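You operate a simulated robot arm through the tools that you are given. There is no shell and no other tool.

You are at the controls of a simulated two-armed robot. One attempt, no reset.

TASK
Feed carriers 3 then 1 in at station 1, indexing once after each.
Fine: they end at stations 3 and 2, with no jam.

Only the result counts: the job must be done as asked and must still hold three seconds after the hand-in. Knocking over, shifting, dropping, spilling or breaking anything else fails it.

THE ROBOT
Two 7-joint arms with two-finger grippers on one trunk that stands fixed in place. Base frame: the origin is at the foot of the trunk, x ahead of it, y to its left, z up. Units: mm, rad, N and s.
The left shoulder is at [50, 191, 1217], the right one opposite. With the tool pointing down near the work surface each hand reaches from about 220 to 740 mm from the base axis, measured 20 degrees to its own side. Payload 2.69 kg a hand.
The TCP of each hand is the grasp point between the finger pads, 20 mm short of the fingertips. In the tool frame z runs along the fingers and y along their closing line. The gripper opens to 100 mm; its body begins 63 mm behind the TCP.
Orientation is that of the tool frame in the base frame, as a unit quaternion [x, y, z, w]. With the fingers straight down and closing along the base's y, the tool's x points along the base's -x, its y along +y and its z along -z.

THE INTERFACE
- The arms move only by the tool step_arm. It takes "left_rows", "right_rows" or both (then of equal length, played together; a hand with none holds still); each is a list of rows, each a list of 7 numbers: the turn, a rotation vector about the base's x, y, z in rad, then the shift along the base's x, y, z in mm, then the gripper command, from -1 (fully open) to 1 (shut), values between in proportion. In form: [[wx, wy, wz, x, y, z, jaw], ...]. A call has 1 to 20 rows; each row is the pose to reach, as a shift and turn from the pose commanded when the call began. A row lasts 0.2 s, in which the tool goes at most 50 mm and 0.15 rad; a call with a longer step from one row to the next is refused whole, and so is a gripper value outside its range. Where a pose cannot be reached the arm comes as near as it can. A force on the tool above 40 N (or 10 N above the force at the start of the call, whichever is more), or a blocked arm, ends the call early, and 0.2 s more pass. Each finger travels about 153 mm/s and halts on what it meets, pressing with about 38 N; the grip force reading is that of the motor and also rises with nothing between the fingers. The clock runs only during rows and for 0.2 s after the last one: add rows that repeat a pose to give the fingers time. The reply holds the time, the measured pose of the TCP, the force on the tool along the base axes, the opening and the grip force, in the units named above and with some noise, with the torque about the TCP (base axes, N m) and any sound that the robot's microphone picked up, and new pictures: "views" is both (left out), scene, wrist or none (wrist: the cameras of the hands that moved).
- Cameras (640 x 400 px; columns grow to the right, rows downward): "scene" is now at [112.9, 48.3, 1392.9]; the picture's right is [0.55, -0.83, 0.00], its down [-0.43, -0.29, -0.86] and it looks along [0.71, 0.47, -0.52] (base axes); focal length 329 px, centre (320, 200). "left" rides on the left gripper at [70, 19, -99] in its tool frame; the picture's right is [-0.26, 0.97, 0.00], its down [-0.75, -0.20, -0.63] and it looks along [-0.61, -0.16, 0.78] (tool axes); focal length 230 px, centre (320, 200). "right" rides on the right gripper at [70, -19, -99] in its tool frame; the picture's right is [0.26, 0.97, 0.00], its down [-0.75, 0.20, -0.63] and it looks along [-0.61, 0.16, 0.78] (tool axes); focal length 230 px, centre (320, 200).
- move_column(by): slides the trunk up (or, below 0, down) by that many mm; the arms and the scene camera ride with it, the base frame stays. It gives what a move gives, with no picture.
- head_to(pan, tilt): turns the head with the scene camera to pan (to the left, within 1.396 rad either way) and tilt (down, from -0.506 to 1.204), counted from straight ahead of the robot. It gives what a move gives, and a new picture of the scene camera.
- point_at(camera, pixels): for up to 12 pixels [column, row] of the newest picture of that camera ("zoom" is the newest enlarged one), the place [x, y, z] in the base frame of the surface seen there, good to about 2 mm. It takes no simulated time.
- zoom(camera, box): a new picture of the part [left, top, right, bottom] of that camera's present view, enlarged. It takes no simulated time.
- close_job(): hands the job in; it is judged then, once.

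Leave the grippers open and the arms clear of the work at the hand-in unless told otherwise.

The tools are called as a command line: name --argument value ..., lists and objects as JSON in quotes. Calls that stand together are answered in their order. step_arm: Moves the arms, as the interface text tells. Its arguments: {"type":"object","properties":{"left_rows":{"type":"array","items":{"type":"array","items":{"type":"number"}}},"right_rows":{"type":"array","items":{"type":"array","items":{"type":"number"}}},"views":{"type":"string","enum":["both","scene","wrist","none"]}},"required":[]} The other tools are called the same way: move_column (by) moves the trunk up or down; head_to (pan, tilt) turns the head that bears the scene camera; point_at (camera, pixels) gives the place of the surface under pixels of a picture; zoom (camera, box) takes an enlarged picture of a part of a camera's view; close_job () hands the job in.

At the start:

```text
time: 0.0
left_eef_pos: [346.2, 525.9, 1184.7]
left_ee_rot: [-0.002, 1.0, 0.0, 0.001]
left_force: [0.1, -0.2, 0.4]
left_ft_torque: [0.02, 0.02, 0.03]
left_opening: 100.2
left_grasp_force: 0.1
right_eef_pos: [372.2, 56.3, 1224.9]
right_ee_rot: [0.0, 1.0, 0.0, 0.001]
right_force: [-0.6, -0.1, 0.3]
right_ft_torque: [-0.02, -0.02, -0.01]
right_opening: 100.0
right_grasp_force: 0.1
trunk travel left (down, up): [-275.0, 48.0]
head pan, tilt (commanded): [0.586, 0.545]
```

scene: 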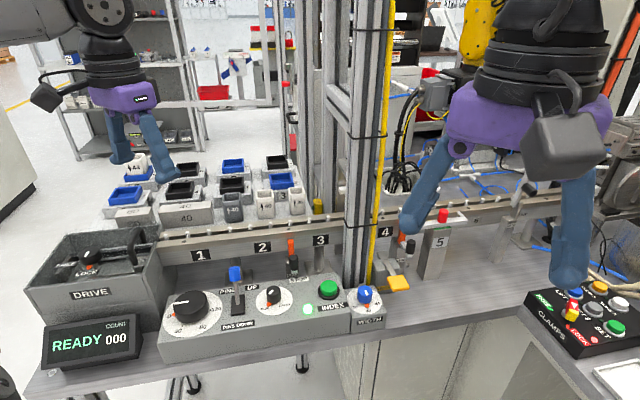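
right: 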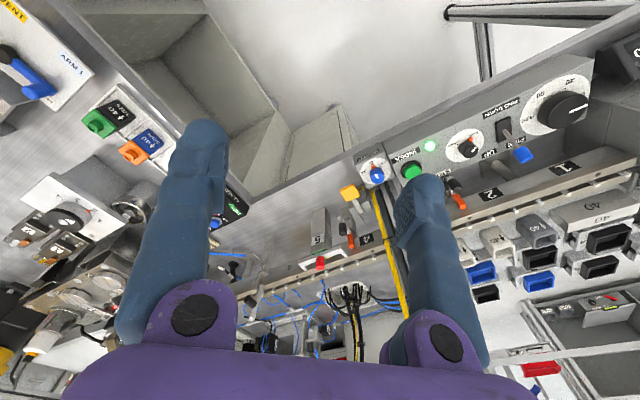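
left: 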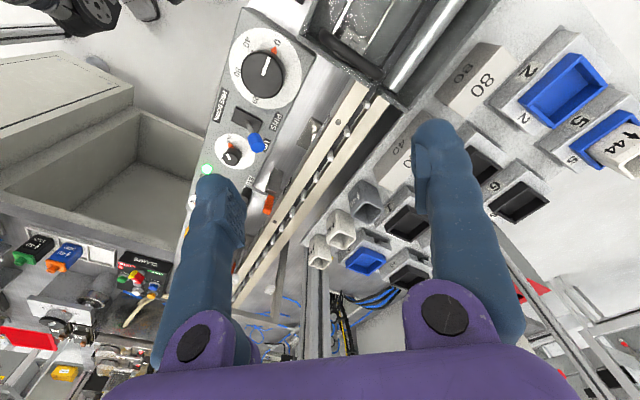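

I see a conveyor-like track with stations numbered 1 to 5, a control panel (dial, lever, knob, green INDEX button), a DRIVE box with a LOCK, a READY display, and carriers numbered in the rear. Before moving anything I'll zoom in on the parts to read the labels.

zoom --camera "scene" --box '[90, 140, 330, 240]'

zoom --camera "scene" --box '[30, 220, 230, 380]'

zoom --camera "scene" --box '[150, 230, 400, 370]'

zoom --camera "scene" --box '[340, 180, 640, 370]'

```text
2.67 times, centred on (210, 190) of scene
```

zoom: 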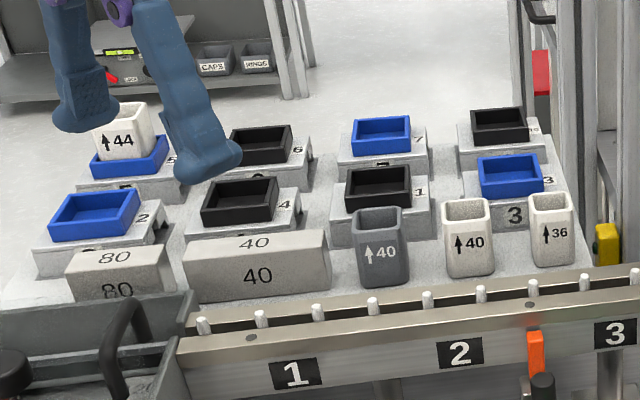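

```text
2.50 times, centred on (130, 300) of scene
```

zoom: 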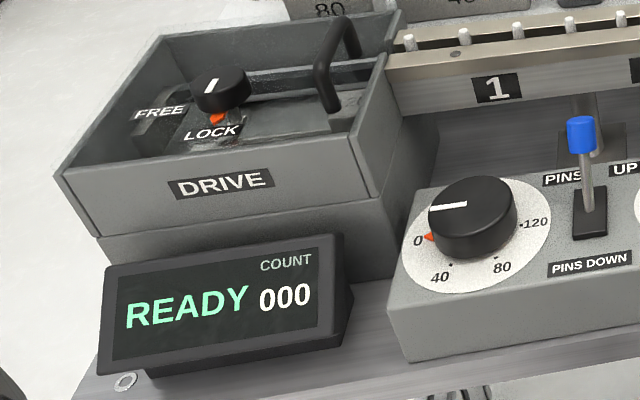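

```text
2.56 times, centred on (275, 300) of scene
```

zoom: 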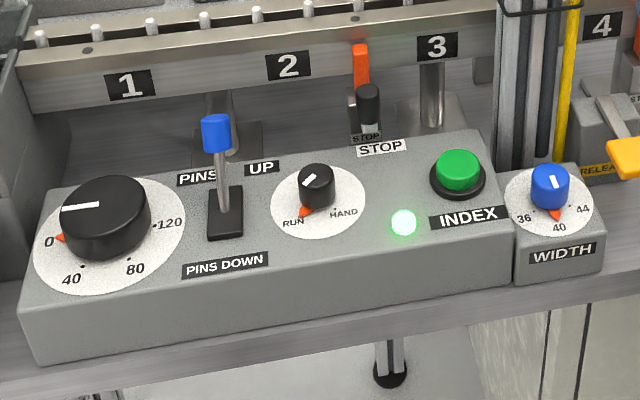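

```text
2.11 times, centred on (490, 275) of scene
```

zoom: 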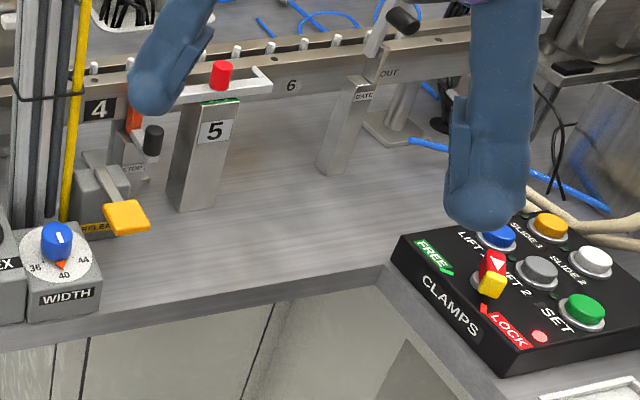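

The panel shows: a dial 0/40/80/120 (pointing about 0), a lever between PINS UP and PINS DOWN, a RUN/HAND selector, the INDEX button, a STOP lever, and a WIDTH knob 36/40/44. I'll turn the head to look for other information and see the whole carrier rack and track.

head_to --pan 0.95 --tilt 0.6

head_to --pan 0.2 --tilt 0.6

head_to --pan -0.5 --tilt 0.6

```text
time: 0.8
left_eef_pos: [344.7, 526.0, 1184.2]
left_ee_rot: [-0.002, 1.0, 0.0, 0.0]
left_force: [-0.2, -0.4, -0.6]
left_ft_torque: [0.02, -0.01, 0.02]
left_opening: 100.1
left_grasp_force: 0.0
right_eef_pos: [371.8, 56.7, 1225.6]
right_ee_rot: [0.0, 1.0, 0.0, 0.0]
right_force: [0.5, -0.1, 0.1]
right_ft_torque: [-0.02, 0.0, 0.01]
right_opening: 99.9
right_grasp_force: 0.0
trunk travel left (down, up): [-275.0, 48.0]
head pan, tilt (commanded): [0.949, 0.6]
```

scene: 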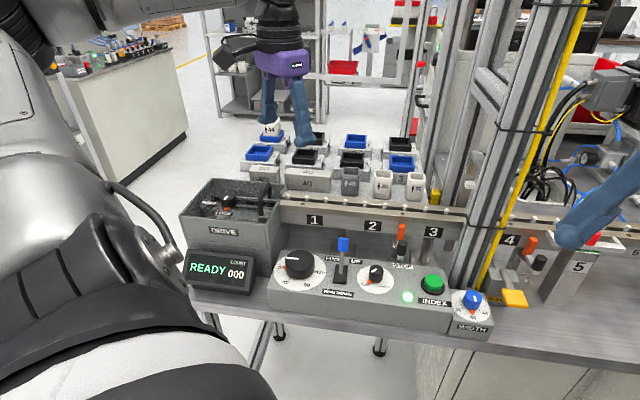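

```text
time: 1.9
left_eef_pos: [346.0, 525.8, 1184.1]
left_ee_rot: [-0.001, 1.0, 0.001, 0.001]
left_force: [0.1, 1.0, 0.0]
left_ft_torque: [0.01, -0.01, -0.01]
left_opening: 100.1
left_grasp_force: 0.1
right_eef_pos: [373.1, 57.2, 1224.2]
right_ee_rot: [0.0, 1.0, 0.0, 0.0]
right_force: [-0.3, 0.5, -0.3]
right_ft_torque: [-0.01, 0.01, 0.01]
right_opening: 99.8
right_grasp_force: 0.1
trunk travel left (down, up): [-275.0, 48.0]
head pan, tilt (commanded): [0.201, 0.6]
```

scene: 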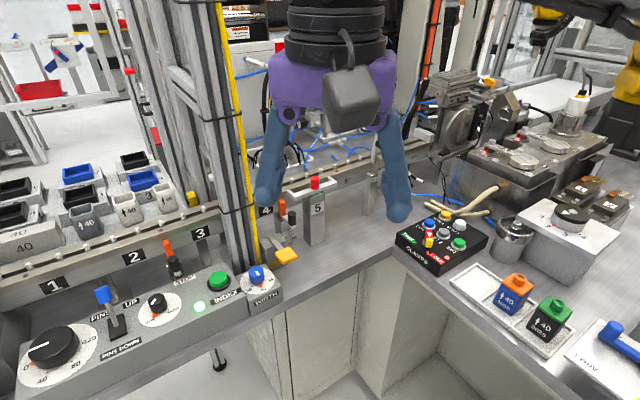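

```text
time: 3.0
left_eef_pos: [346.1, 526.6, 1183.2]
left_ee_rot: [-0.002, 1.0, 0.0, 0.001]
left_force: [-0.2, 1.3, -0.4]
left_ft_torque: [-0.02, -0.03, -0.01]
left_opening: 100.0
left_grasp_force: 0.1
right_eef_pos: [372.5, 56.0, 1224.8]
right_ee_rot: [0.0, 1.0, 0.0, 0.0]
right_force: [0.0, -0.1, 0.1]
right_ft_torque: [-0.03, 0.02, -0.01]
right_opening: 100.0
right_grasp_force: 0.0
trunk travel left (down, up): [-275.0, 48.0]
head pan, tilt (commanded): [-0.499, 0.6]
```

scene: 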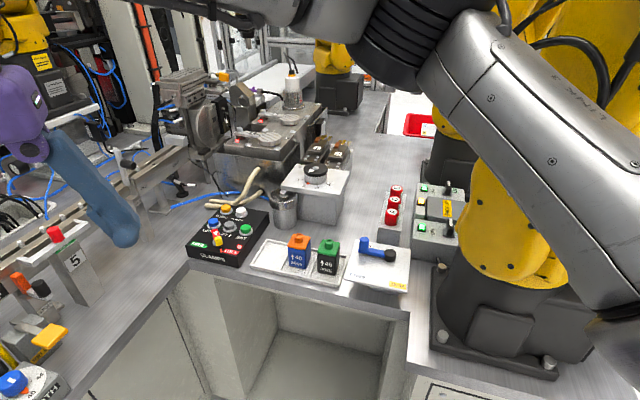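

The right side (clamps, arm switches, etc.) looks unrelated to this job. I'll look back at the transfer line and get details of the track, rack and panel.

head_to --pan 0.8 --tilt 0.65

zoom --camera "scene" --box '[200, 110, 360, 210]'

zoom --camera "scene" --box '[200, 150, 400, 260]'

zoom --camera "left" --box '[300, 20, 640, 290]'

zoom --camera "right" --box '[380, 60, 640, 340]'

```text
time: 4.5
left_eef_pos: [346.8, 525.4, 1183.4]
left_ee_rot: [-0.002, 1.0, 0.0, 0.001]
left_force: [-0.3, -0.1, 0.5]
left_ft_torque: [0.0, 0.0, 0.0]
left_opening: 99.9
left_grasp_force: 0.1
right_eef_pos: [372.2, 57.1, 1225.3]
right_ee_rot: [0.0, 1.0, 0.0, -0.001]
right_force: [0.2, -0.4, -0.7]
right_ft_torque: [0.01, 0.03, 0.0]
right_opening: 100.1
right_grasp_force: 0.0
trunk travel left (down, up): [-275.0, 48.0]
head pan, tilt (commanded): [0.799, 0.649]
```

scene: 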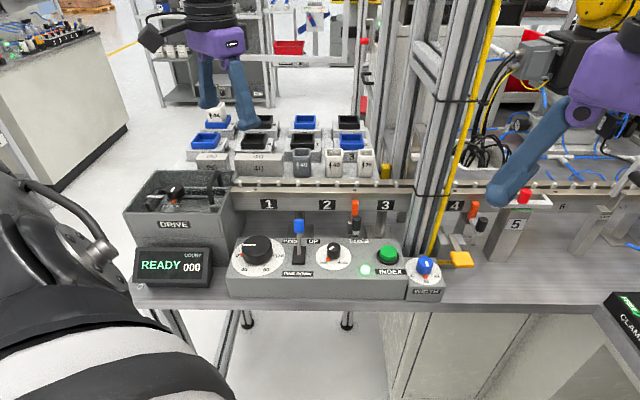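

```text
4.00 times, centred on (280, 160) of scene
```

zoom: 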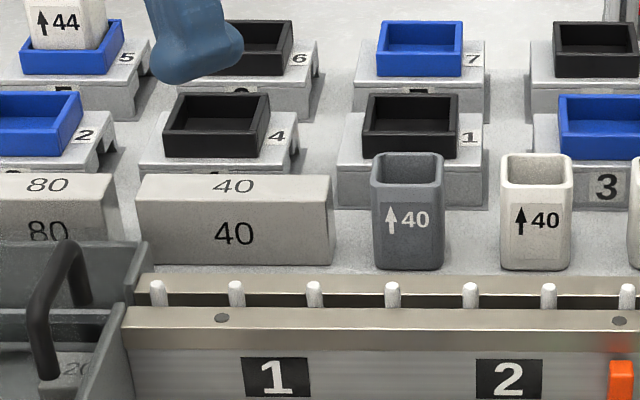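

```text
3.20 times, centred on (300, 205) of scene
```

zoom: 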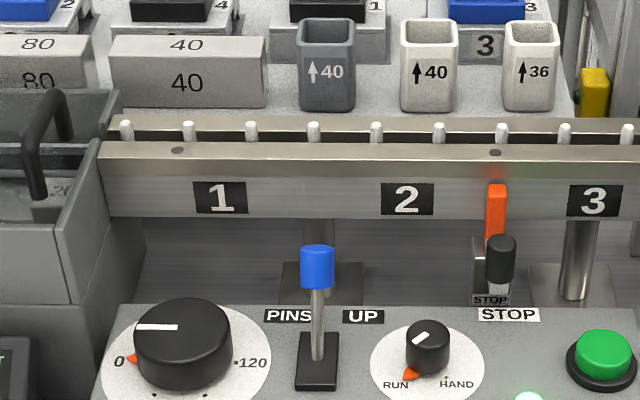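

```text
1.48 times, centred on (470, 155) of left
```

zoom: 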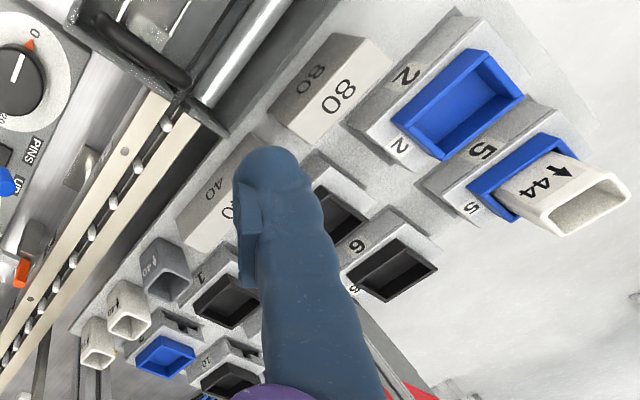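

```text
1.43 times, centred on (510, 200) of right
```

zoom: 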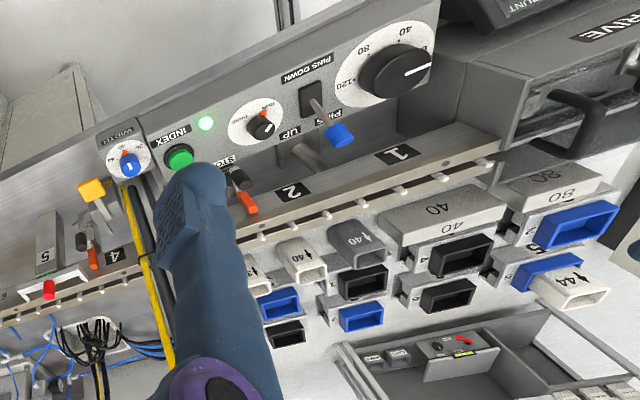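

I'll zoom into the DRIVE box and measure the station labels, pins and carriers.

zoom --camera "scene" --box '[110, 160, 250, 250]'

point_at --camera "scene" --pixels '[[268, 205], [326, 205], [385, 205], [455, 206], [516, 225], [562, 206], [239, 183], [259, 183], [278, 183], [298, 183], [256, 190], [354, 191]]'

```text
4.44 times, centred on (180, 205) of scene
```

zoom: 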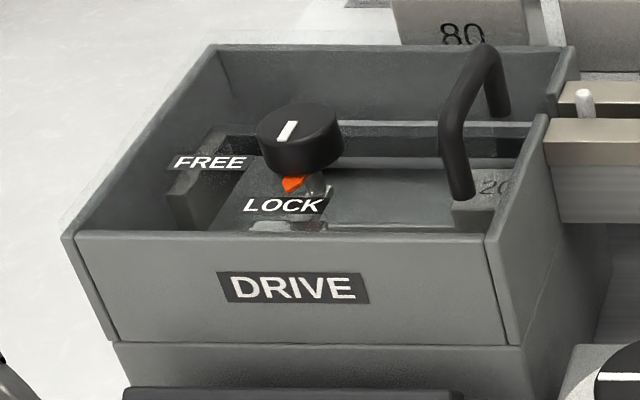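

```text
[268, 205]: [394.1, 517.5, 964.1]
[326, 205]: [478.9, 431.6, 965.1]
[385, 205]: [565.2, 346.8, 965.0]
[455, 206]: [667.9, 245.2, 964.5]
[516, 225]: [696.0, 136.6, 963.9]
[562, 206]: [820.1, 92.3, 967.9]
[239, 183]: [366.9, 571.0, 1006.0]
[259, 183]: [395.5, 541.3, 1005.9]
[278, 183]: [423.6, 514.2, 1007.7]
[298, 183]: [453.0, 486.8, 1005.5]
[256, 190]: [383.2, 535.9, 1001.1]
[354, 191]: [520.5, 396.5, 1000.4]
```

Station pitch is about 120 mm along [0.707, -0.707]. The drive box appears to hold a block with "20" or "120" partially hidden. I'll measure points in the drive box and on the carriers.

point_at --camera "zoom" --pixels '[[300, 145], [290, 185], [500, 185], [460, 190], [360, 190], [180, 190], [300, 230], [455, 130], [500, 90], [420, 130], [240, 140], [400, 155]]'

point_at --camera "scene" --pixels '[[129, 220], [145, 170], [232, 217], [225, 172], [205, 140], [210, 155], [257, 142], [255, 158], [307, 143], [303, 158], [350, 142], [355, 158]]'

```text
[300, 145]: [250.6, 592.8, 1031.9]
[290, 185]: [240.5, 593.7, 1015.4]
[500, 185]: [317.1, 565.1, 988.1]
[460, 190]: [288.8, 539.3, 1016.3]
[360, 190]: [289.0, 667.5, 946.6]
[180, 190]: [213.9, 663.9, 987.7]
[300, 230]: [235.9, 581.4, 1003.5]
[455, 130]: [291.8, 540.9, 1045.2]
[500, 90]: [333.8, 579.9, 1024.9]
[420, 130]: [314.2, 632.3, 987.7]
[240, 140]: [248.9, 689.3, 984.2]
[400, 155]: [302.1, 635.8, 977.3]
```

```text
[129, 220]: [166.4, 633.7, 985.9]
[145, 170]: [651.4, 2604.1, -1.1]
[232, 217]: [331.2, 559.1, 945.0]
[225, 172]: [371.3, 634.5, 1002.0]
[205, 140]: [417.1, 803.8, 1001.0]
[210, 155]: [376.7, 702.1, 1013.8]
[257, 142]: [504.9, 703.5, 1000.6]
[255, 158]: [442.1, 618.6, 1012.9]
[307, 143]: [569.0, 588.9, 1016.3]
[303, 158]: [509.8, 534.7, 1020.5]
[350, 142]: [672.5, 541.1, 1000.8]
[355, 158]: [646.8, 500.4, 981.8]
```

I'll zoom in on more details: the drive through the wrist cameras, the STOP levers, and the width area.

zoom --camera "left" --box '[260, 0, 460, 125]'

zoom --camera "scene" --box '[320, 190, 400, 240]'

zoom --camera "scene" --box '[400, 170, 600, 300]'

zoom --camera "scene" --box '[220, 225, 380, 315]'

zoom --camera "scene" --box '[390, 240, 490, 305]'

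```text
3.20 times, centred on (360, 62) of left
```

zoom: 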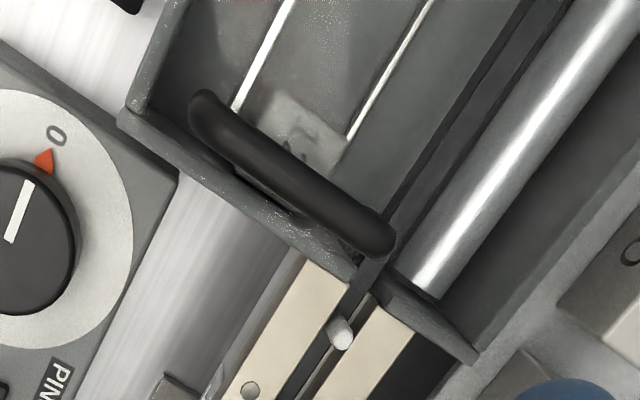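

```text
8.00 times, centred on (360, 215) of scene
```

zoom: 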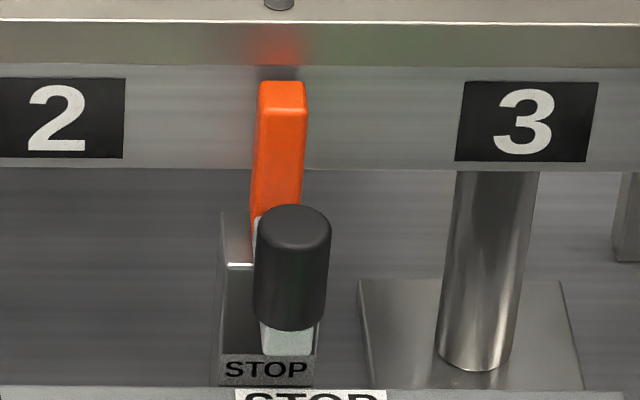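

```text
3.08 times, centred on (500, 235) of scene
```

zoom: 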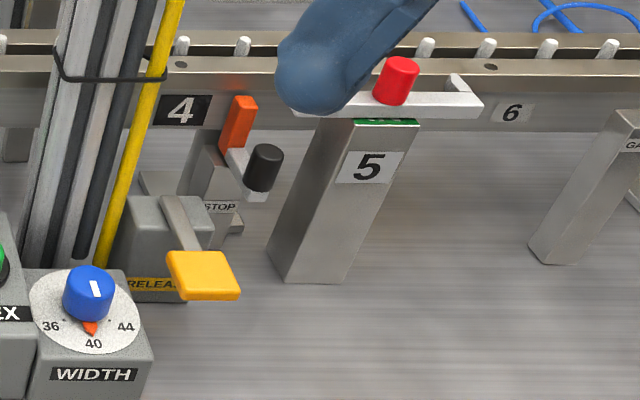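

```text
4.00 times, centred on (300, 270) of scene
```

zoom: 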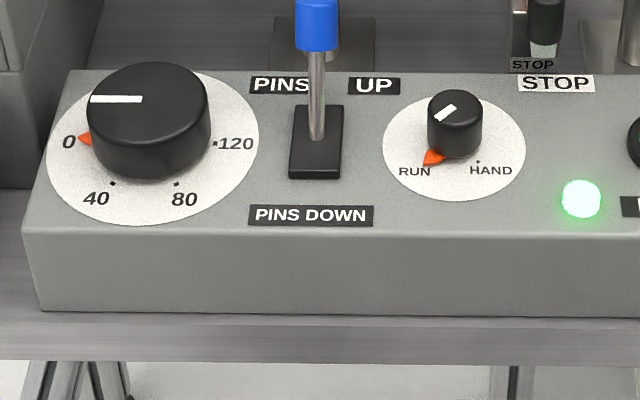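

```text
6.15 times, centred on (440, 272) of scene
```

zoom: 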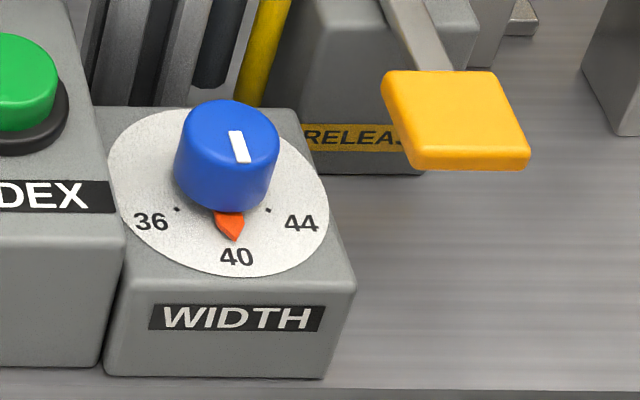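

The pointers read: dial 0, mode RUN, width 40, drive LOCK. The "40" block on the rack is longer than the "80" block, so these look like stroke blocks, and the drive seems to hold a "120" one. I'll move the left hand back and left at constant height to look into the drive with its camera.

step_arm --left_rows '[[0, 0, 0, -40, 20, 0, -1], [0, 0, 0, -80, 40, 0, -1], [0, 0, 0, -120, 60, 0, -1], [0, 0, 0, -150, 80, 0, -1]]' --views "both"

zoom --camera "left" --box '[200, 60, 440, 300]'

```text
time: 5.5
left_eef_pos: [198.0, 604.2, 1186.6]
left_ee_rot: [-0.001, 1.0, 0.0, 0.001]
left_force: [0.7, 0.7, 0.5]
left_ft_torque: [-0.03, -0.04, 0.02]
left_opening: 99.9
left_grasp_force: 0.1
right_eef_pos: [371.3, 58.3, 1225.6]
right_ee_rot: [0.0, 1.0, 0.0, 0.0]
right_force: [1.0, -0.1, 0.6]
right_ft_torque: [0.0, 0.0, -0.01]
right_opening: 99.9
right_grasp_force: 0.0
trunk travel left (down, up): [-275.0, 48.0]
head pan, tilt (commanded): [0.799, 0.649]
```

scene: 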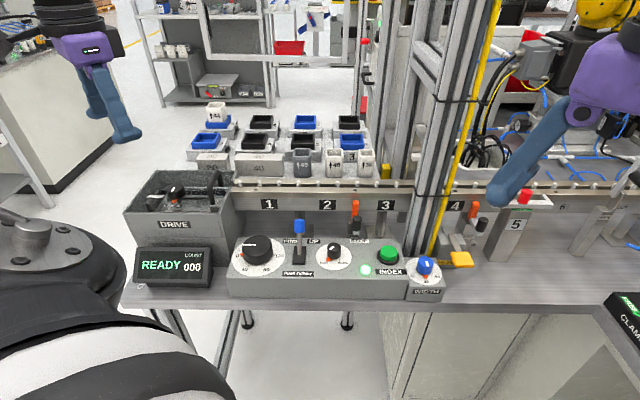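
left: 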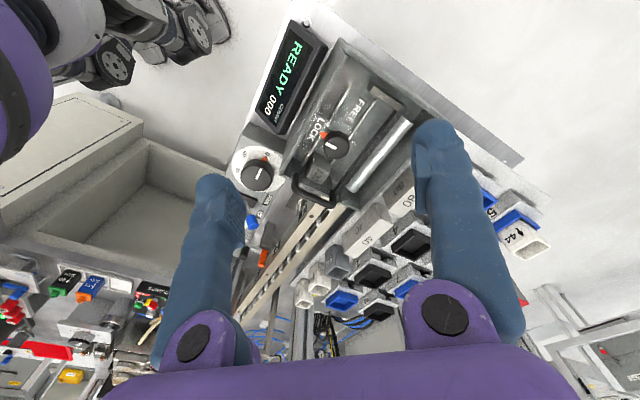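

```text
1.67 times, centred on (320, 180) of left
```

zoom: 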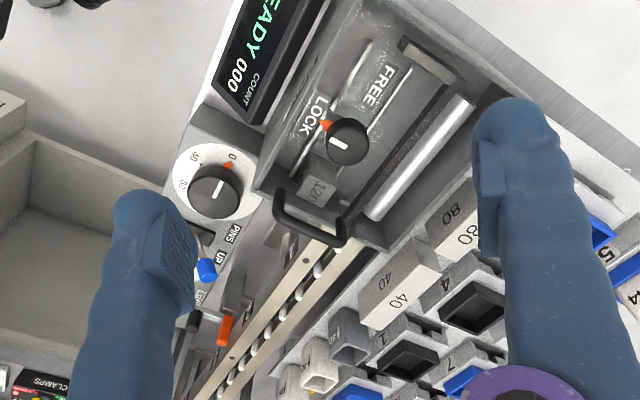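

A "120" block is now visible in the drive. I'll zoom closer on the drive, the rail tops and stop, and the carriers from this view.

zoom --camera "left" --box '[280, 60, 430, 220]'

zoom --camera "left" --box '[230, 190, 350, 300]'

zoom --camera "left" --box '[290, 170, 440, 330]'

zoom --camera "scene" --box '[170, 90, 390, 220]'

```text
2.50 times, centred on (355, 140) of left
```

zoom: 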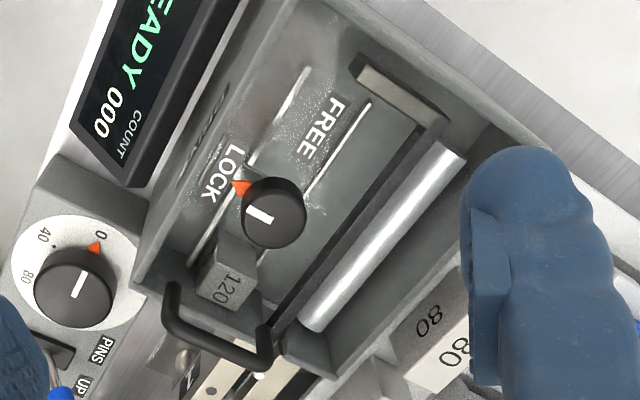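

```text
3.64 times, centred on (290, 245) of left
```

zoom: 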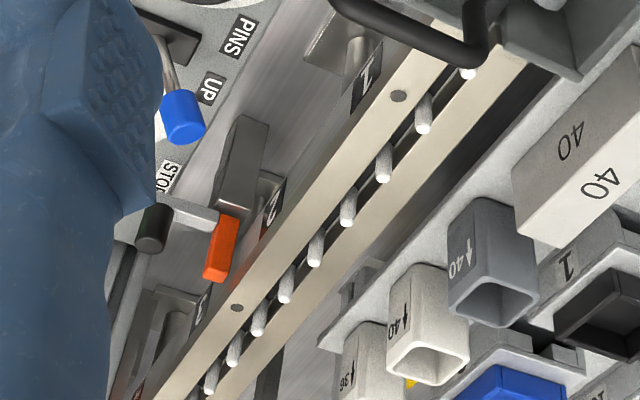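

```text
2.50 times, centred on (365, 250) of left
```

zoom: 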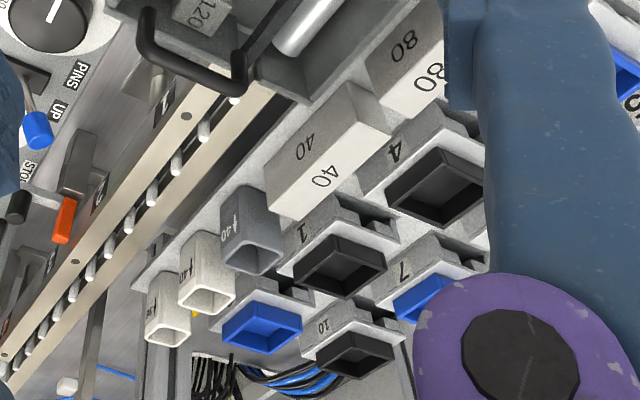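

```text
2.91 times, centred on (280, 155) of scene
```

zoom: 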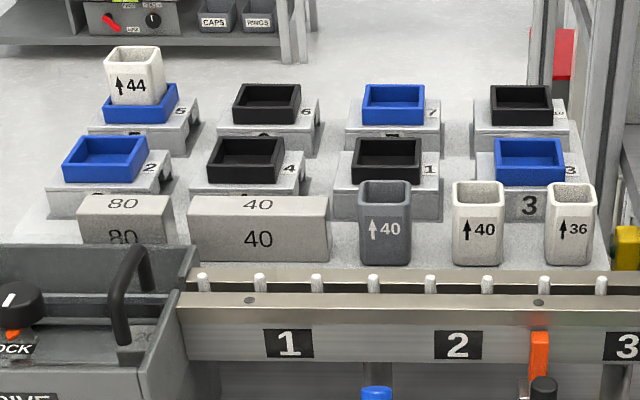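

I'll measure carrier and rail geometry from this latest zoom: carriers 1 and 3, the trays, and the rail edges.

point_at --camera "zoom" --pixels '[[204, 278], [260, 278], [430, 283], [249, 300], [538, 302], [300, 297], [300, 307], [300, 272], [300, 263], [334, 180], [442, 181], [440, 215]]'

point_at --camera "zoom" --pixels '[[357, 141], [419, 141], [423, 180], [355, 182], [388, 170], [334, 215], [345, 152], [430, 168], [476, 180], [580, 182], [530, 205], [497, 141]]'

point_at --camera "zoom" --pixels '[[560, 141], [563, 183], [500, 182], [530, 170], [484, 153], [573, 155], [385, 190], [405, 205], [478, 185], [570, 190], [450, 245], [300, 250]]'

```text
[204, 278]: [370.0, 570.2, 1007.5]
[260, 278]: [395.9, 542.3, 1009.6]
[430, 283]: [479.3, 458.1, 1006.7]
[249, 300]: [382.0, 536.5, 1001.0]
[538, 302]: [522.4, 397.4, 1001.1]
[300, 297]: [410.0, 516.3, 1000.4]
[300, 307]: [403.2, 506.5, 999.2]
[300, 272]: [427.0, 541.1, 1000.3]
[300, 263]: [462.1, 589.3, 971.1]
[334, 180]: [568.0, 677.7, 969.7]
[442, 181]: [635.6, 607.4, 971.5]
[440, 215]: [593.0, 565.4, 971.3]
```

```text
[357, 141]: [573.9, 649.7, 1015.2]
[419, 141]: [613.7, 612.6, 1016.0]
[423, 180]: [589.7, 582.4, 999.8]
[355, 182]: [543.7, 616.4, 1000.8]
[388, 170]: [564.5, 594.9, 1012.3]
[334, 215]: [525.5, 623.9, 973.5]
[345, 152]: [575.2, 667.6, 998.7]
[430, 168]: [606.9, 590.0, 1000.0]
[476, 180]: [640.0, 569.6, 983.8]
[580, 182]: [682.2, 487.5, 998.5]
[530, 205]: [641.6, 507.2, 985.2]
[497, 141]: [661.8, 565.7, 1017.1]
```

```text
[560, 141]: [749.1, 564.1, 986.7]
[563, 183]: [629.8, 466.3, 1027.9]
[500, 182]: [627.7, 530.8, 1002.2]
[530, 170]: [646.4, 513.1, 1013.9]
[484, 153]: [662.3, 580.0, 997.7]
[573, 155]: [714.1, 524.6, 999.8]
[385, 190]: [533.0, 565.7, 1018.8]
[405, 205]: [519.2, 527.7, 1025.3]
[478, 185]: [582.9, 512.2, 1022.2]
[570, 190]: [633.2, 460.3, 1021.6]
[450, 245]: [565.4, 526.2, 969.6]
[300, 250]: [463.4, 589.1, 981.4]
```

Rack surface is z≈970, carrier plate tops ≈1000, rail top ≈1000, with pin pitch 40 and station pitch 120. I'll zoom in hard on the carriers to understand their underside and features.

zoom --camera "scene" --box '[280, 130, 340, 170]'

zoom --camera "scene" --box '[325, 130, 385, 170]'

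zoom --camera "scene" --box '[180, 125, 290, 195]'

zoom --camera "left" --box '[350, 200, 440, 260]'

zoom --camera "left" --box '[320, 260, 420, 330]'

```text
10.00 times, centred on (310, 150) of scene
```

zoom: 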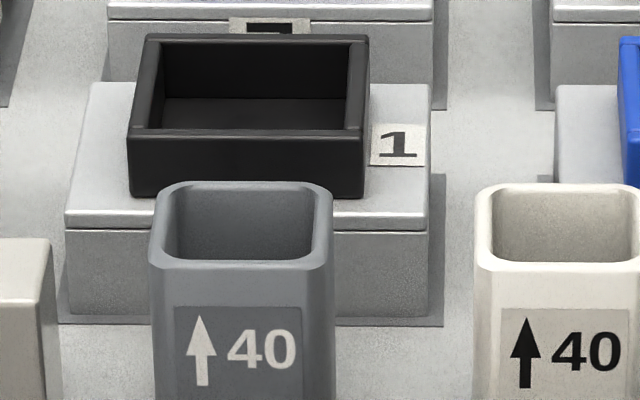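

```text
10.00 times, centred on (355, 150) of scene
```

zoom: 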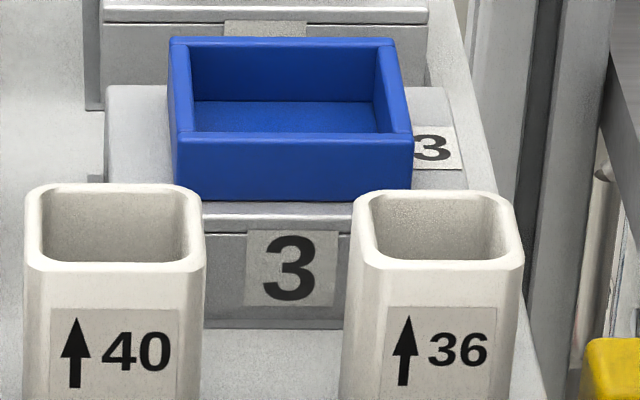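

```text
5.71 times, centred on (235, 160) of scene
```

zoom: 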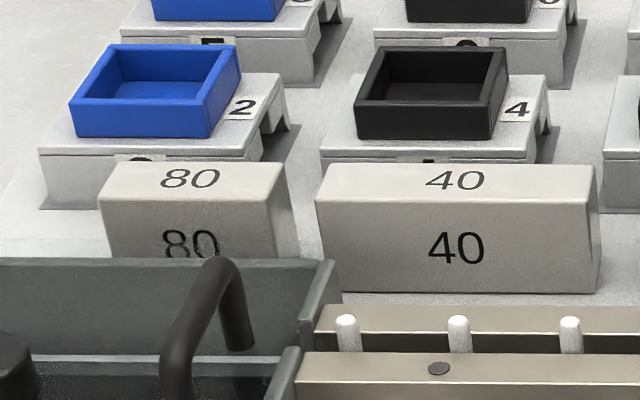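

```text
6.67 times, centred on (395, 230) of left
```

zoom: 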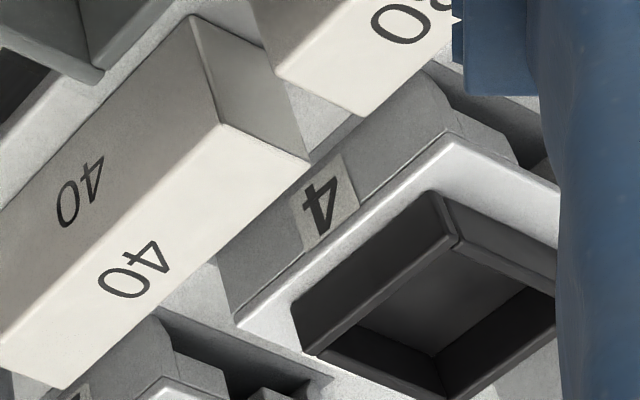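

```text
5.71 times, centred on (370, 295) of left
```

zoom: 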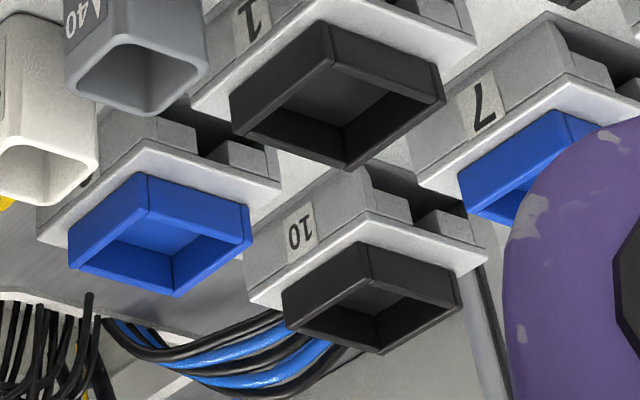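

The carriers are inverted channels with walls front and back, so they straddle the rails. Next I'll measure the STOP lever, the PINS lever, and compare with the second STOP near station 4.

zoom --camera "scene" --box '[335, 190, 385, 245]'

point_at --camera "scene" --pixels '[[355, 201], [355, 206], [354, 213], [357, 222], [350, 225], [299, 221], [299, 228], [299, 240], [298, 250], [298, 262], [291, 240], [298, 273]]'

point_at --camera "scene" --pixels '[[387, 250], [387, 262], [333, 245], [325, 262], [345, 258], [256, 240], [236, 250], [425, 262], [425, 283], [460, 258], [365, 270], [290, 285]]'

zoom --camera "right" --box '[380, 100, 540, 260]'

```text
7.27 times, centred on (360, 218) of scene
```

zoom: 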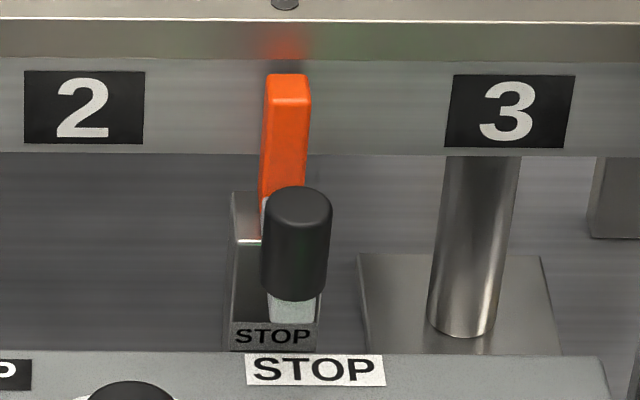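

```text
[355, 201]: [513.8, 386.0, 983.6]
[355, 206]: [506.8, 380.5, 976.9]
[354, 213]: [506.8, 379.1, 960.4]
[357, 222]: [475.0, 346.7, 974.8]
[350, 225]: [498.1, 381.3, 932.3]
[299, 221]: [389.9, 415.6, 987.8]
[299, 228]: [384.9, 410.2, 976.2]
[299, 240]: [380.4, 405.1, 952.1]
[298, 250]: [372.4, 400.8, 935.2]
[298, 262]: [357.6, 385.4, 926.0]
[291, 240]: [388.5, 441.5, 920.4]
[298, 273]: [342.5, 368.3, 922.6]
```

```text
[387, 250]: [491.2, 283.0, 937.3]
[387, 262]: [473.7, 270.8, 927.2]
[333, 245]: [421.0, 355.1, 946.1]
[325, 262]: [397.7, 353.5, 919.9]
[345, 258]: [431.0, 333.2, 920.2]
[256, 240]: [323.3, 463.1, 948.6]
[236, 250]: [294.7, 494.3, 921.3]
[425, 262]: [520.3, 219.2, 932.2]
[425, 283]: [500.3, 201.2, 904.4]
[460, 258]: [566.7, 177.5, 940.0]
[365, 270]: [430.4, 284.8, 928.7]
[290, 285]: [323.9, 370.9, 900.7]
```

```text
2.50 times, centred on (460, 180) of right
```

zoom: 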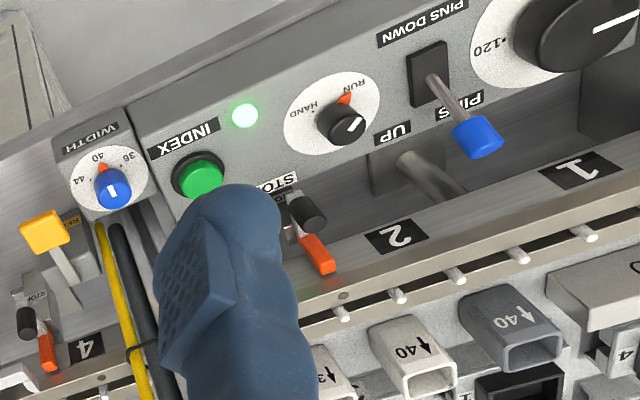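

The PINS lever leans toward PINS UP. The orange STOP blade tops out at z≈984, just in front of the rail (v≈627–640), which might be in the path of a carrier's front wall, so I need a closer look. I'll move the left hand over the track (still high, fingertips above 1100) and yaw it about −30° so its camera looks along the track.

step_arm --left_rows '[[0, 0, -0.08, 35, -23, 0, -1], [0, 0, -0.16, 70, -46, 0, -1], [0, 0, -0.24, 105, -69, 0, -1], [0, 0, -0.32, 140, -92, 0, -1], [0, 0, -0.4, 175, -115, 0, -1], [0, 0, -0.48, 210, -138, 0, -1], [0, 0, -0.52, 226, -155, -30, -1], [0, 0, -0.52, 226, -155, -70, -1]]' --views "both"

zoom --camera "left" --box '[200, 100, 440, 300]'

```text
time: 7.3
left_eef_pos: [425.1, 455.2, 1115.0]
left_ee_rot: [0.256, 0.967, -0.001, 0.001]
left_force: [-0.2, 0.5, 0.0]
left_ft_torque: [-0.01, 0.01, 0.0]
left_opening: 99.8
left_grasp_force: 0.1
right_eef_pos: [371.3, 57.9, 1224.4]
right_ee_rot: [0.0, 1.0, 0.0, 0.0]
right_force: [-0.8, -0.6, 0.1]
right_ft_torque: [-0.01, 0.04, 0.03]
right_opening: 100.2
right_grasp_force: 0.1
trunk travel left (down, up): [-275.0, 48.0]
head pan, tilt (commanded): [0.799, 0.649]
```

scene: 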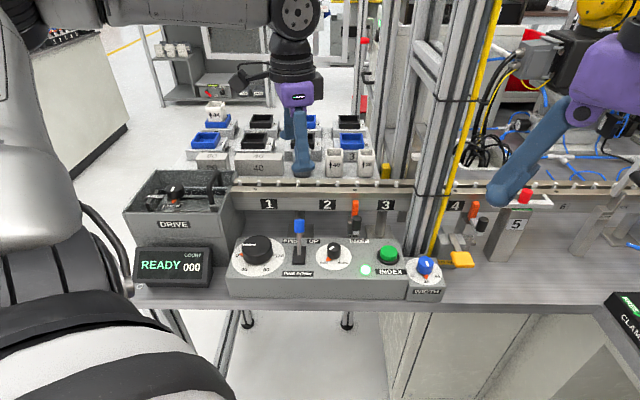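
left: 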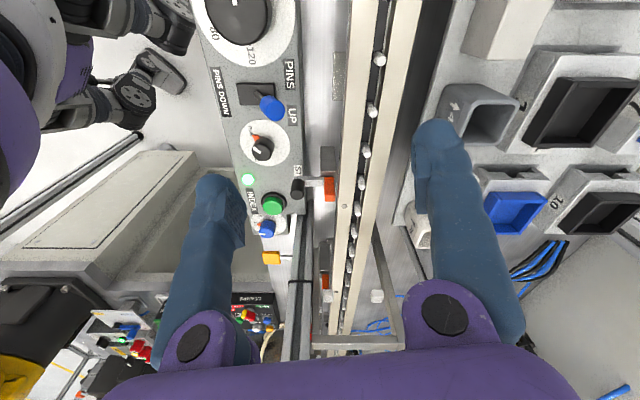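

```text
2.00 times, centred on (320, 200) of left
```

zoom: 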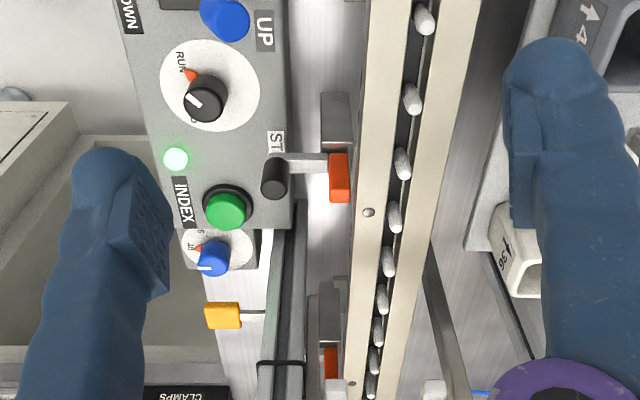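

I have a top view along the track. I'll measure rail edges, the stop blade and pins from this view.

zoom --camera "left" --box '[280, 150, 400, 230]'

point_at --camera "zoom" --pixels '[[240, 150], [255, 220], [275, 220], [225, 160], [90, 180], [320, 220], [300, 220], [330, 220], [510, 220], [560, 220], [380, 50], [470, 50]]'

point_at --camera "left" --pixels '[[379, 59], [372, 110], [366, 152], [361, 183], [349, 100], [366, 100], [378, 100], [394, 100], [403, 100], [430, 100], [346, 205], [330, 155]]'

```text
5.00 times, centred on (340, 190) of left
```

zoom: 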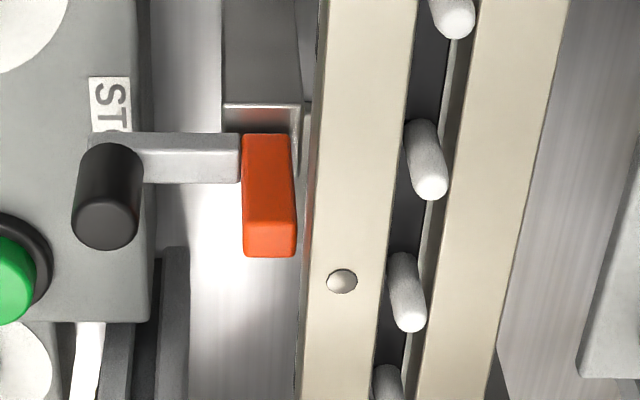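

```text
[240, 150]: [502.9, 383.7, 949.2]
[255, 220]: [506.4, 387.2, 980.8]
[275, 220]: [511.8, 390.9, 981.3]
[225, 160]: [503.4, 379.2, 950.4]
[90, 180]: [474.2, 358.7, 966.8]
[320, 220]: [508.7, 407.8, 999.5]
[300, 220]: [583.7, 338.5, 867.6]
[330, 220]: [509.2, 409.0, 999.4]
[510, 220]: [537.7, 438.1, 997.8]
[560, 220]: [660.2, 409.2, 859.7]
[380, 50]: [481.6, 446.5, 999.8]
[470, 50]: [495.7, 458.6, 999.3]
```

```text
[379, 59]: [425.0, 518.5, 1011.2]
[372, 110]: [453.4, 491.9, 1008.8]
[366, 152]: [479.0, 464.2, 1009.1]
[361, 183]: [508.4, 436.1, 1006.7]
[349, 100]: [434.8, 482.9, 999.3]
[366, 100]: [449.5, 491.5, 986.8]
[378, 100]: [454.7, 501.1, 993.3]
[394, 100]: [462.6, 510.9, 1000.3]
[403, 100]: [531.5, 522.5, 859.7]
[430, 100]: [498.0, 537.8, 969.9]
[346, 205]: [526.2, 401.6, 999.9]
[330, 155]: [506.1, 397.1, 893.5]
```

I'll look at the carriers' end faces from this view to measure channel width and wall depth.

zoom --camera "left" --box '[440, 60, 640, 260]'

```text
2.00 times, centred on (540, 160) of left
```

zoom: 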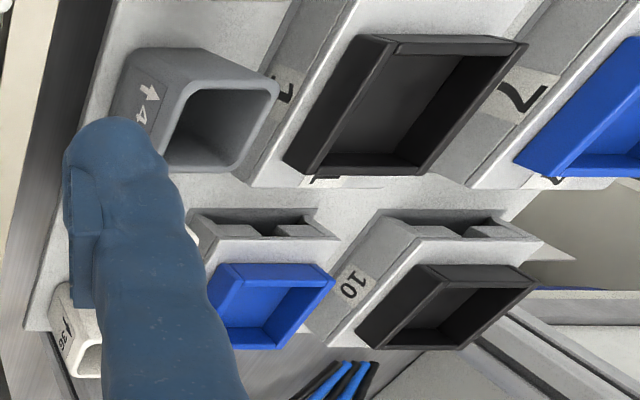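

zoom --camera "left" --box '[490, 150, 620, 240]'

point_at --camera "zoom" --pixels '[[60, 100], [160, 110], [190, 110], [215, 130], [240, 110], [310, 100], [60, 150], [330, 150], [340, 90], [500, 100], [560, 110], [420, 160]]'

```text
4.44 times, centred on (555, 195) of left
```

zoom: 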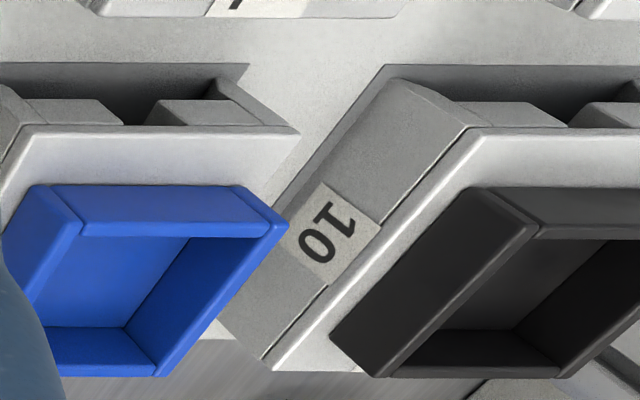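

```text
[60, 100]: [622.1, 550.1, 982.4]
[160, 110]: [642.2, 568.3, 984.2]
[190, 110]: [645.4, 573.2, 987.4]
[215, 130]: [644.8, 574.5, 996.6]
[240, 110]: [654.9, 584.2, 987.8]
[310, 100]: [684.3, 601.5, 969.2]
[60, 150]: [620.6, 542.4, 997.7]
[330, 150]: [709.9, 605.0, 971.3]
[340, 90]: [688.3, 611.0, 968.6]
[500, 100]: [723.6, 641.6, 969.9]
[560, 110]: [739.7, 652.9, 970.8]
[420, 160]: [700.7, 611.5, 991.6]
```

zoom --camera "left" --box '[484, 158, 560, 188]'

zoom --camera "scene" --box '[215, 130, 239, 158]'

zoom --camera "scene" --box '[262, 130, 290, 158]'

```text
8.42 times, centred on (522, 173) of left
```

zoom: 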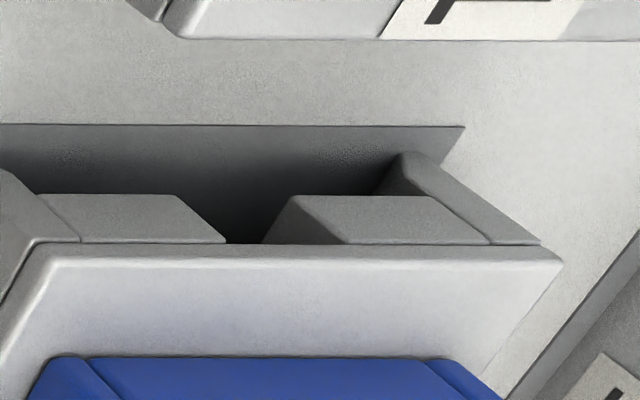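

```text
14.29 times, centred on (227, 144) of scene
```

zoom: 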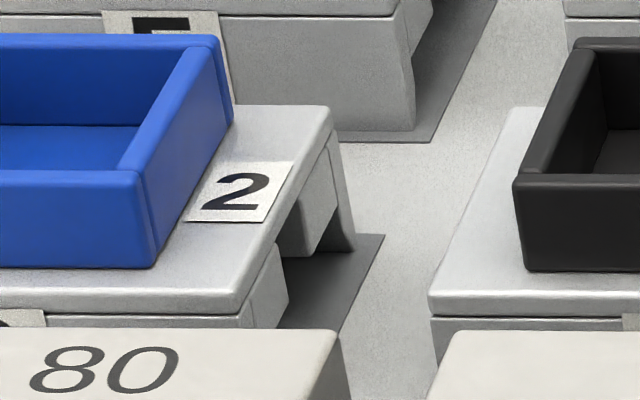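

```text
14.29 times, centred on (276, 144) of scene
```

zoom: 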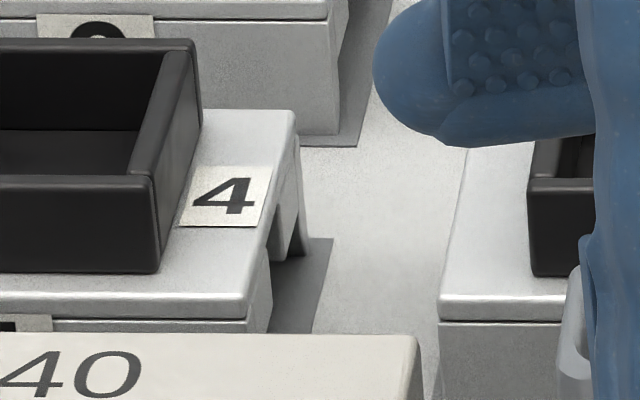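

The carrier body has two inner runners (sitting on the rails), a central channel for the pins, and deeper outer skirts. I'll measure the runner and skirt heights on carrier 3's end, visible in the left view.

zoom --camera "left" --box '[484, 158, 560, 188]'

point_at --camera "zoom" --pixels '[[60, 200], [120, 200], [170, 200], [215, 238], [300, 205], [350, 235], [360, 202], [420, 202], [470, 235], [405, 160], [520, 232], [8, 185]]'

point_at --camera "zoom" --pixels '[[30, 255], [300, 255], [545, 255], [555, 262], [300, 300], [480, 370], [500, 340], [380, 160], [100, 150], [430, 300], [200, 340], [320, 380]]'

```text
8.42 times, centred on (522, 173) of left
```

zoom: 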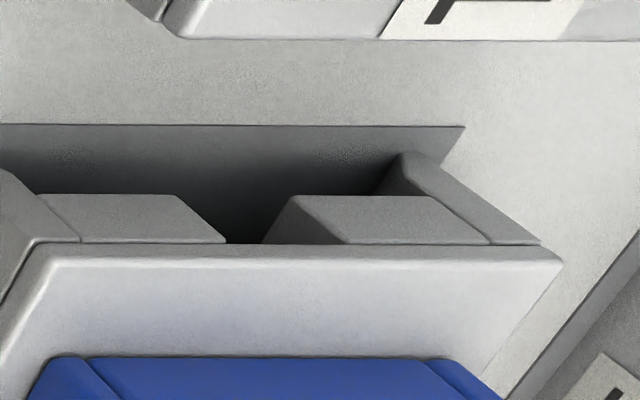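

```text
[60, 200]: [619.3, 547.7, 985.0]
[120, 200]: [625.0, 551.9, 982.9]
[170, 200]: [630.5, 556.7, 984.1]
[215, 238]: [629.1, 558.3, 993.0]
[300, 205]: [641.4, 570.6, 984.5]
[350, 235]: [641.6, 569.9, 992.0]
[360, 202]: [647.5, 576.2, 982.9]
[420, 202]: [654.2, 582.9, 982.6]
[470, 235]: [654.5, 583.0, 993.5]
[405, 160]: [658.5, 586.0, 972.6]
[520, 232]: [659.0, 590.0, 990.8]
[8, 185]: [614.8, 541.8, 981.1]
```

```text
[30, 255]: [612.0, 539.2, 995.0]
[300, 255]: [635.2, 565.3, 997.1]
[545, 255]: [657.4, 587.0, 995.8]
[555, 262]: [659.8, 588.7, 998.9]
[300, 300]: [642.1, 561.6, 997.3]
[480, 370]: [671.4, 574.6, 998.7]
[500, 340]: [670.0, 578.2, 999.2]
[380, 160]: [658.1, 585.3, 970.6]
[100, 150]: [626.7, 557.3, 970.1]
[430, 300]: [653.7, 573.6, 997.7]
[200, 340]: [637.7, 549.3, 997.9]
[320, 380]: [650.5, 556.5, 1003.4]
```

The carrier's runner bottoms are z≈981.5 and skirt bottoms 970.5 on the rack, so on the rails the skirt bottom would be ≈989. The STOP tops out at ≈983, so it is down and clear. Before reaching for carrier 3 I'll check where the tower posts are, and the cups in front of the carriers.

point_at --camera "scene" --pixels '[[425, 225], [413, 215], [437, 215], [430, 120], [445, 60], [368, 60], [372, 120], [364, 100], [385, 170], [466, 120], [420, 50], [410, 130]]'

zoom --camera "scene" --box '[320, 0, 480, 200]'

```text
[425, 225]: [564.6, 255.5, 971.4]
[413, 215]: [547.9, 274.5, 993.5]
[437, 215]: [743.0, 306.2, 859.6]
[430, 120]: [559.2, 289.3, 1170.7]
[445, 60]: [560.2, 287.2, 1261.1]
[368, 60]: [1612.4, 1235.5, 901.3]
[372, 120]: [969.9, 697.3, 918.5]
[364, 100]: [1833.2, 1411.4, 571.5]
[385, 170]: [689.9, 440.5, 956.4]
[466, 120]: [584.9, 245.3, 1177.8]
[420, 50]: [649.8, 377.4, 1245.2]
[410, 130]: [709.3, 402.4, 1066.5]
```

```text
2.00 times, centred on (400, 100) of scene
```

zoom: 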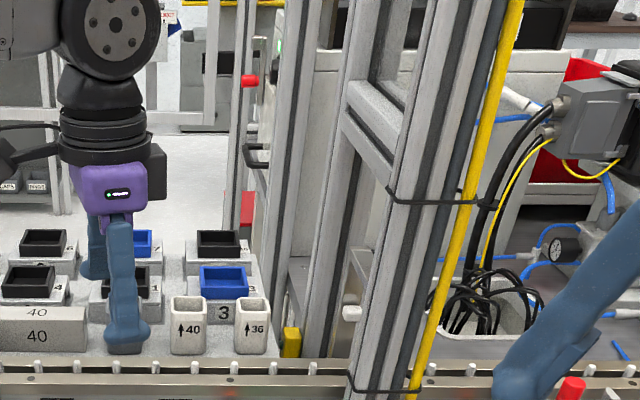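

The tower pillars are at u≥190, clear of carrier 3 (u up to ~138). Gripping the tray across its long axis (along the track) keeps the fingers away from the cups. I'll raise the left hand, yaw to +45° and travel above carrier 3 near (667, 532) at z≈1186 to test reach and look.

step_arm --left_rows '[[0, 0, 0.1, 0, 0, 40, -1], [0, 0, 0.22, 10, 0, 70, -1], [0, 0, 0.34, 30, 5, 71, -1], [0, 0, 0.46, 60, 15, 71, -1], [0, 0, 0.58, 90, 25, 71, -1], [0, 0, 0.7, 120, 35, 71, -1], [0, 0, 0.82, 150, 45, 71, -1], [0, 0, 0.94, 180, 55, 71, -1], [0, 0, 1.06, 205, 65, 71, -1], [0, 0, 1.18, 225, 70, 71, -1], [0, 0, 1.309, 240, 77, 71, -1], [0, 0, 1.309, 240, 77, 71, -1]]' --views "both"

```text
time: 9.9
left_eef_pos: [619.7, 507.5, 1174.2]
left_ee_rot: [-0.386, 0.922, 0.001, 0.003]
left_force: [-0.9, -0.2, 0.5]
left_ft_torque: [-0.02, -0.07, -0.01]
left_opening: 100.0
left_grasp_force: 0.0
left hand out of reach, approached as far as the arm can: row 9, 10, 11, 12
right_eef_pos: [371.4, 57.5, 1225.4]
right_ee_rot: [0.0, 1.0, 0.001, 0.001]
right_force: [-0.2, -0.4, -0.8]
right_ft_torque: [0.05, -0.01, 0.01]
right_opening: 100.0
right_grasp_force: 0.0
trunk travel left (down, up): [-275.0, 48.0]
head pan, tilt (commanded): [0.799, 0.649]
```

scene: 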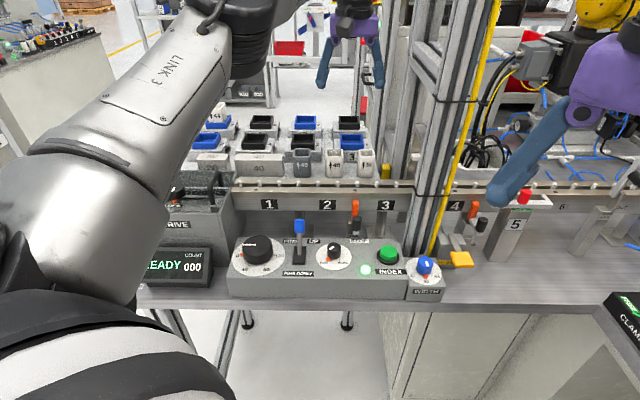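
left: 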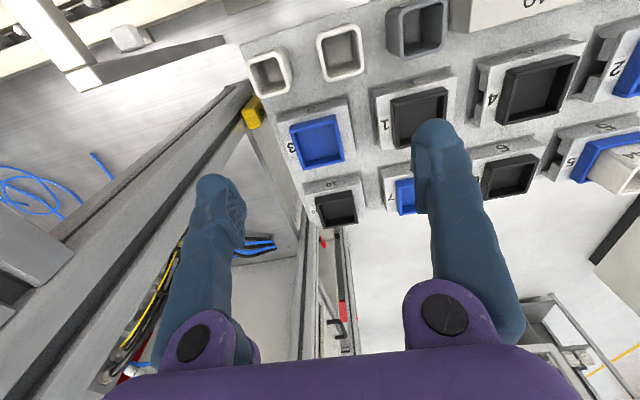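

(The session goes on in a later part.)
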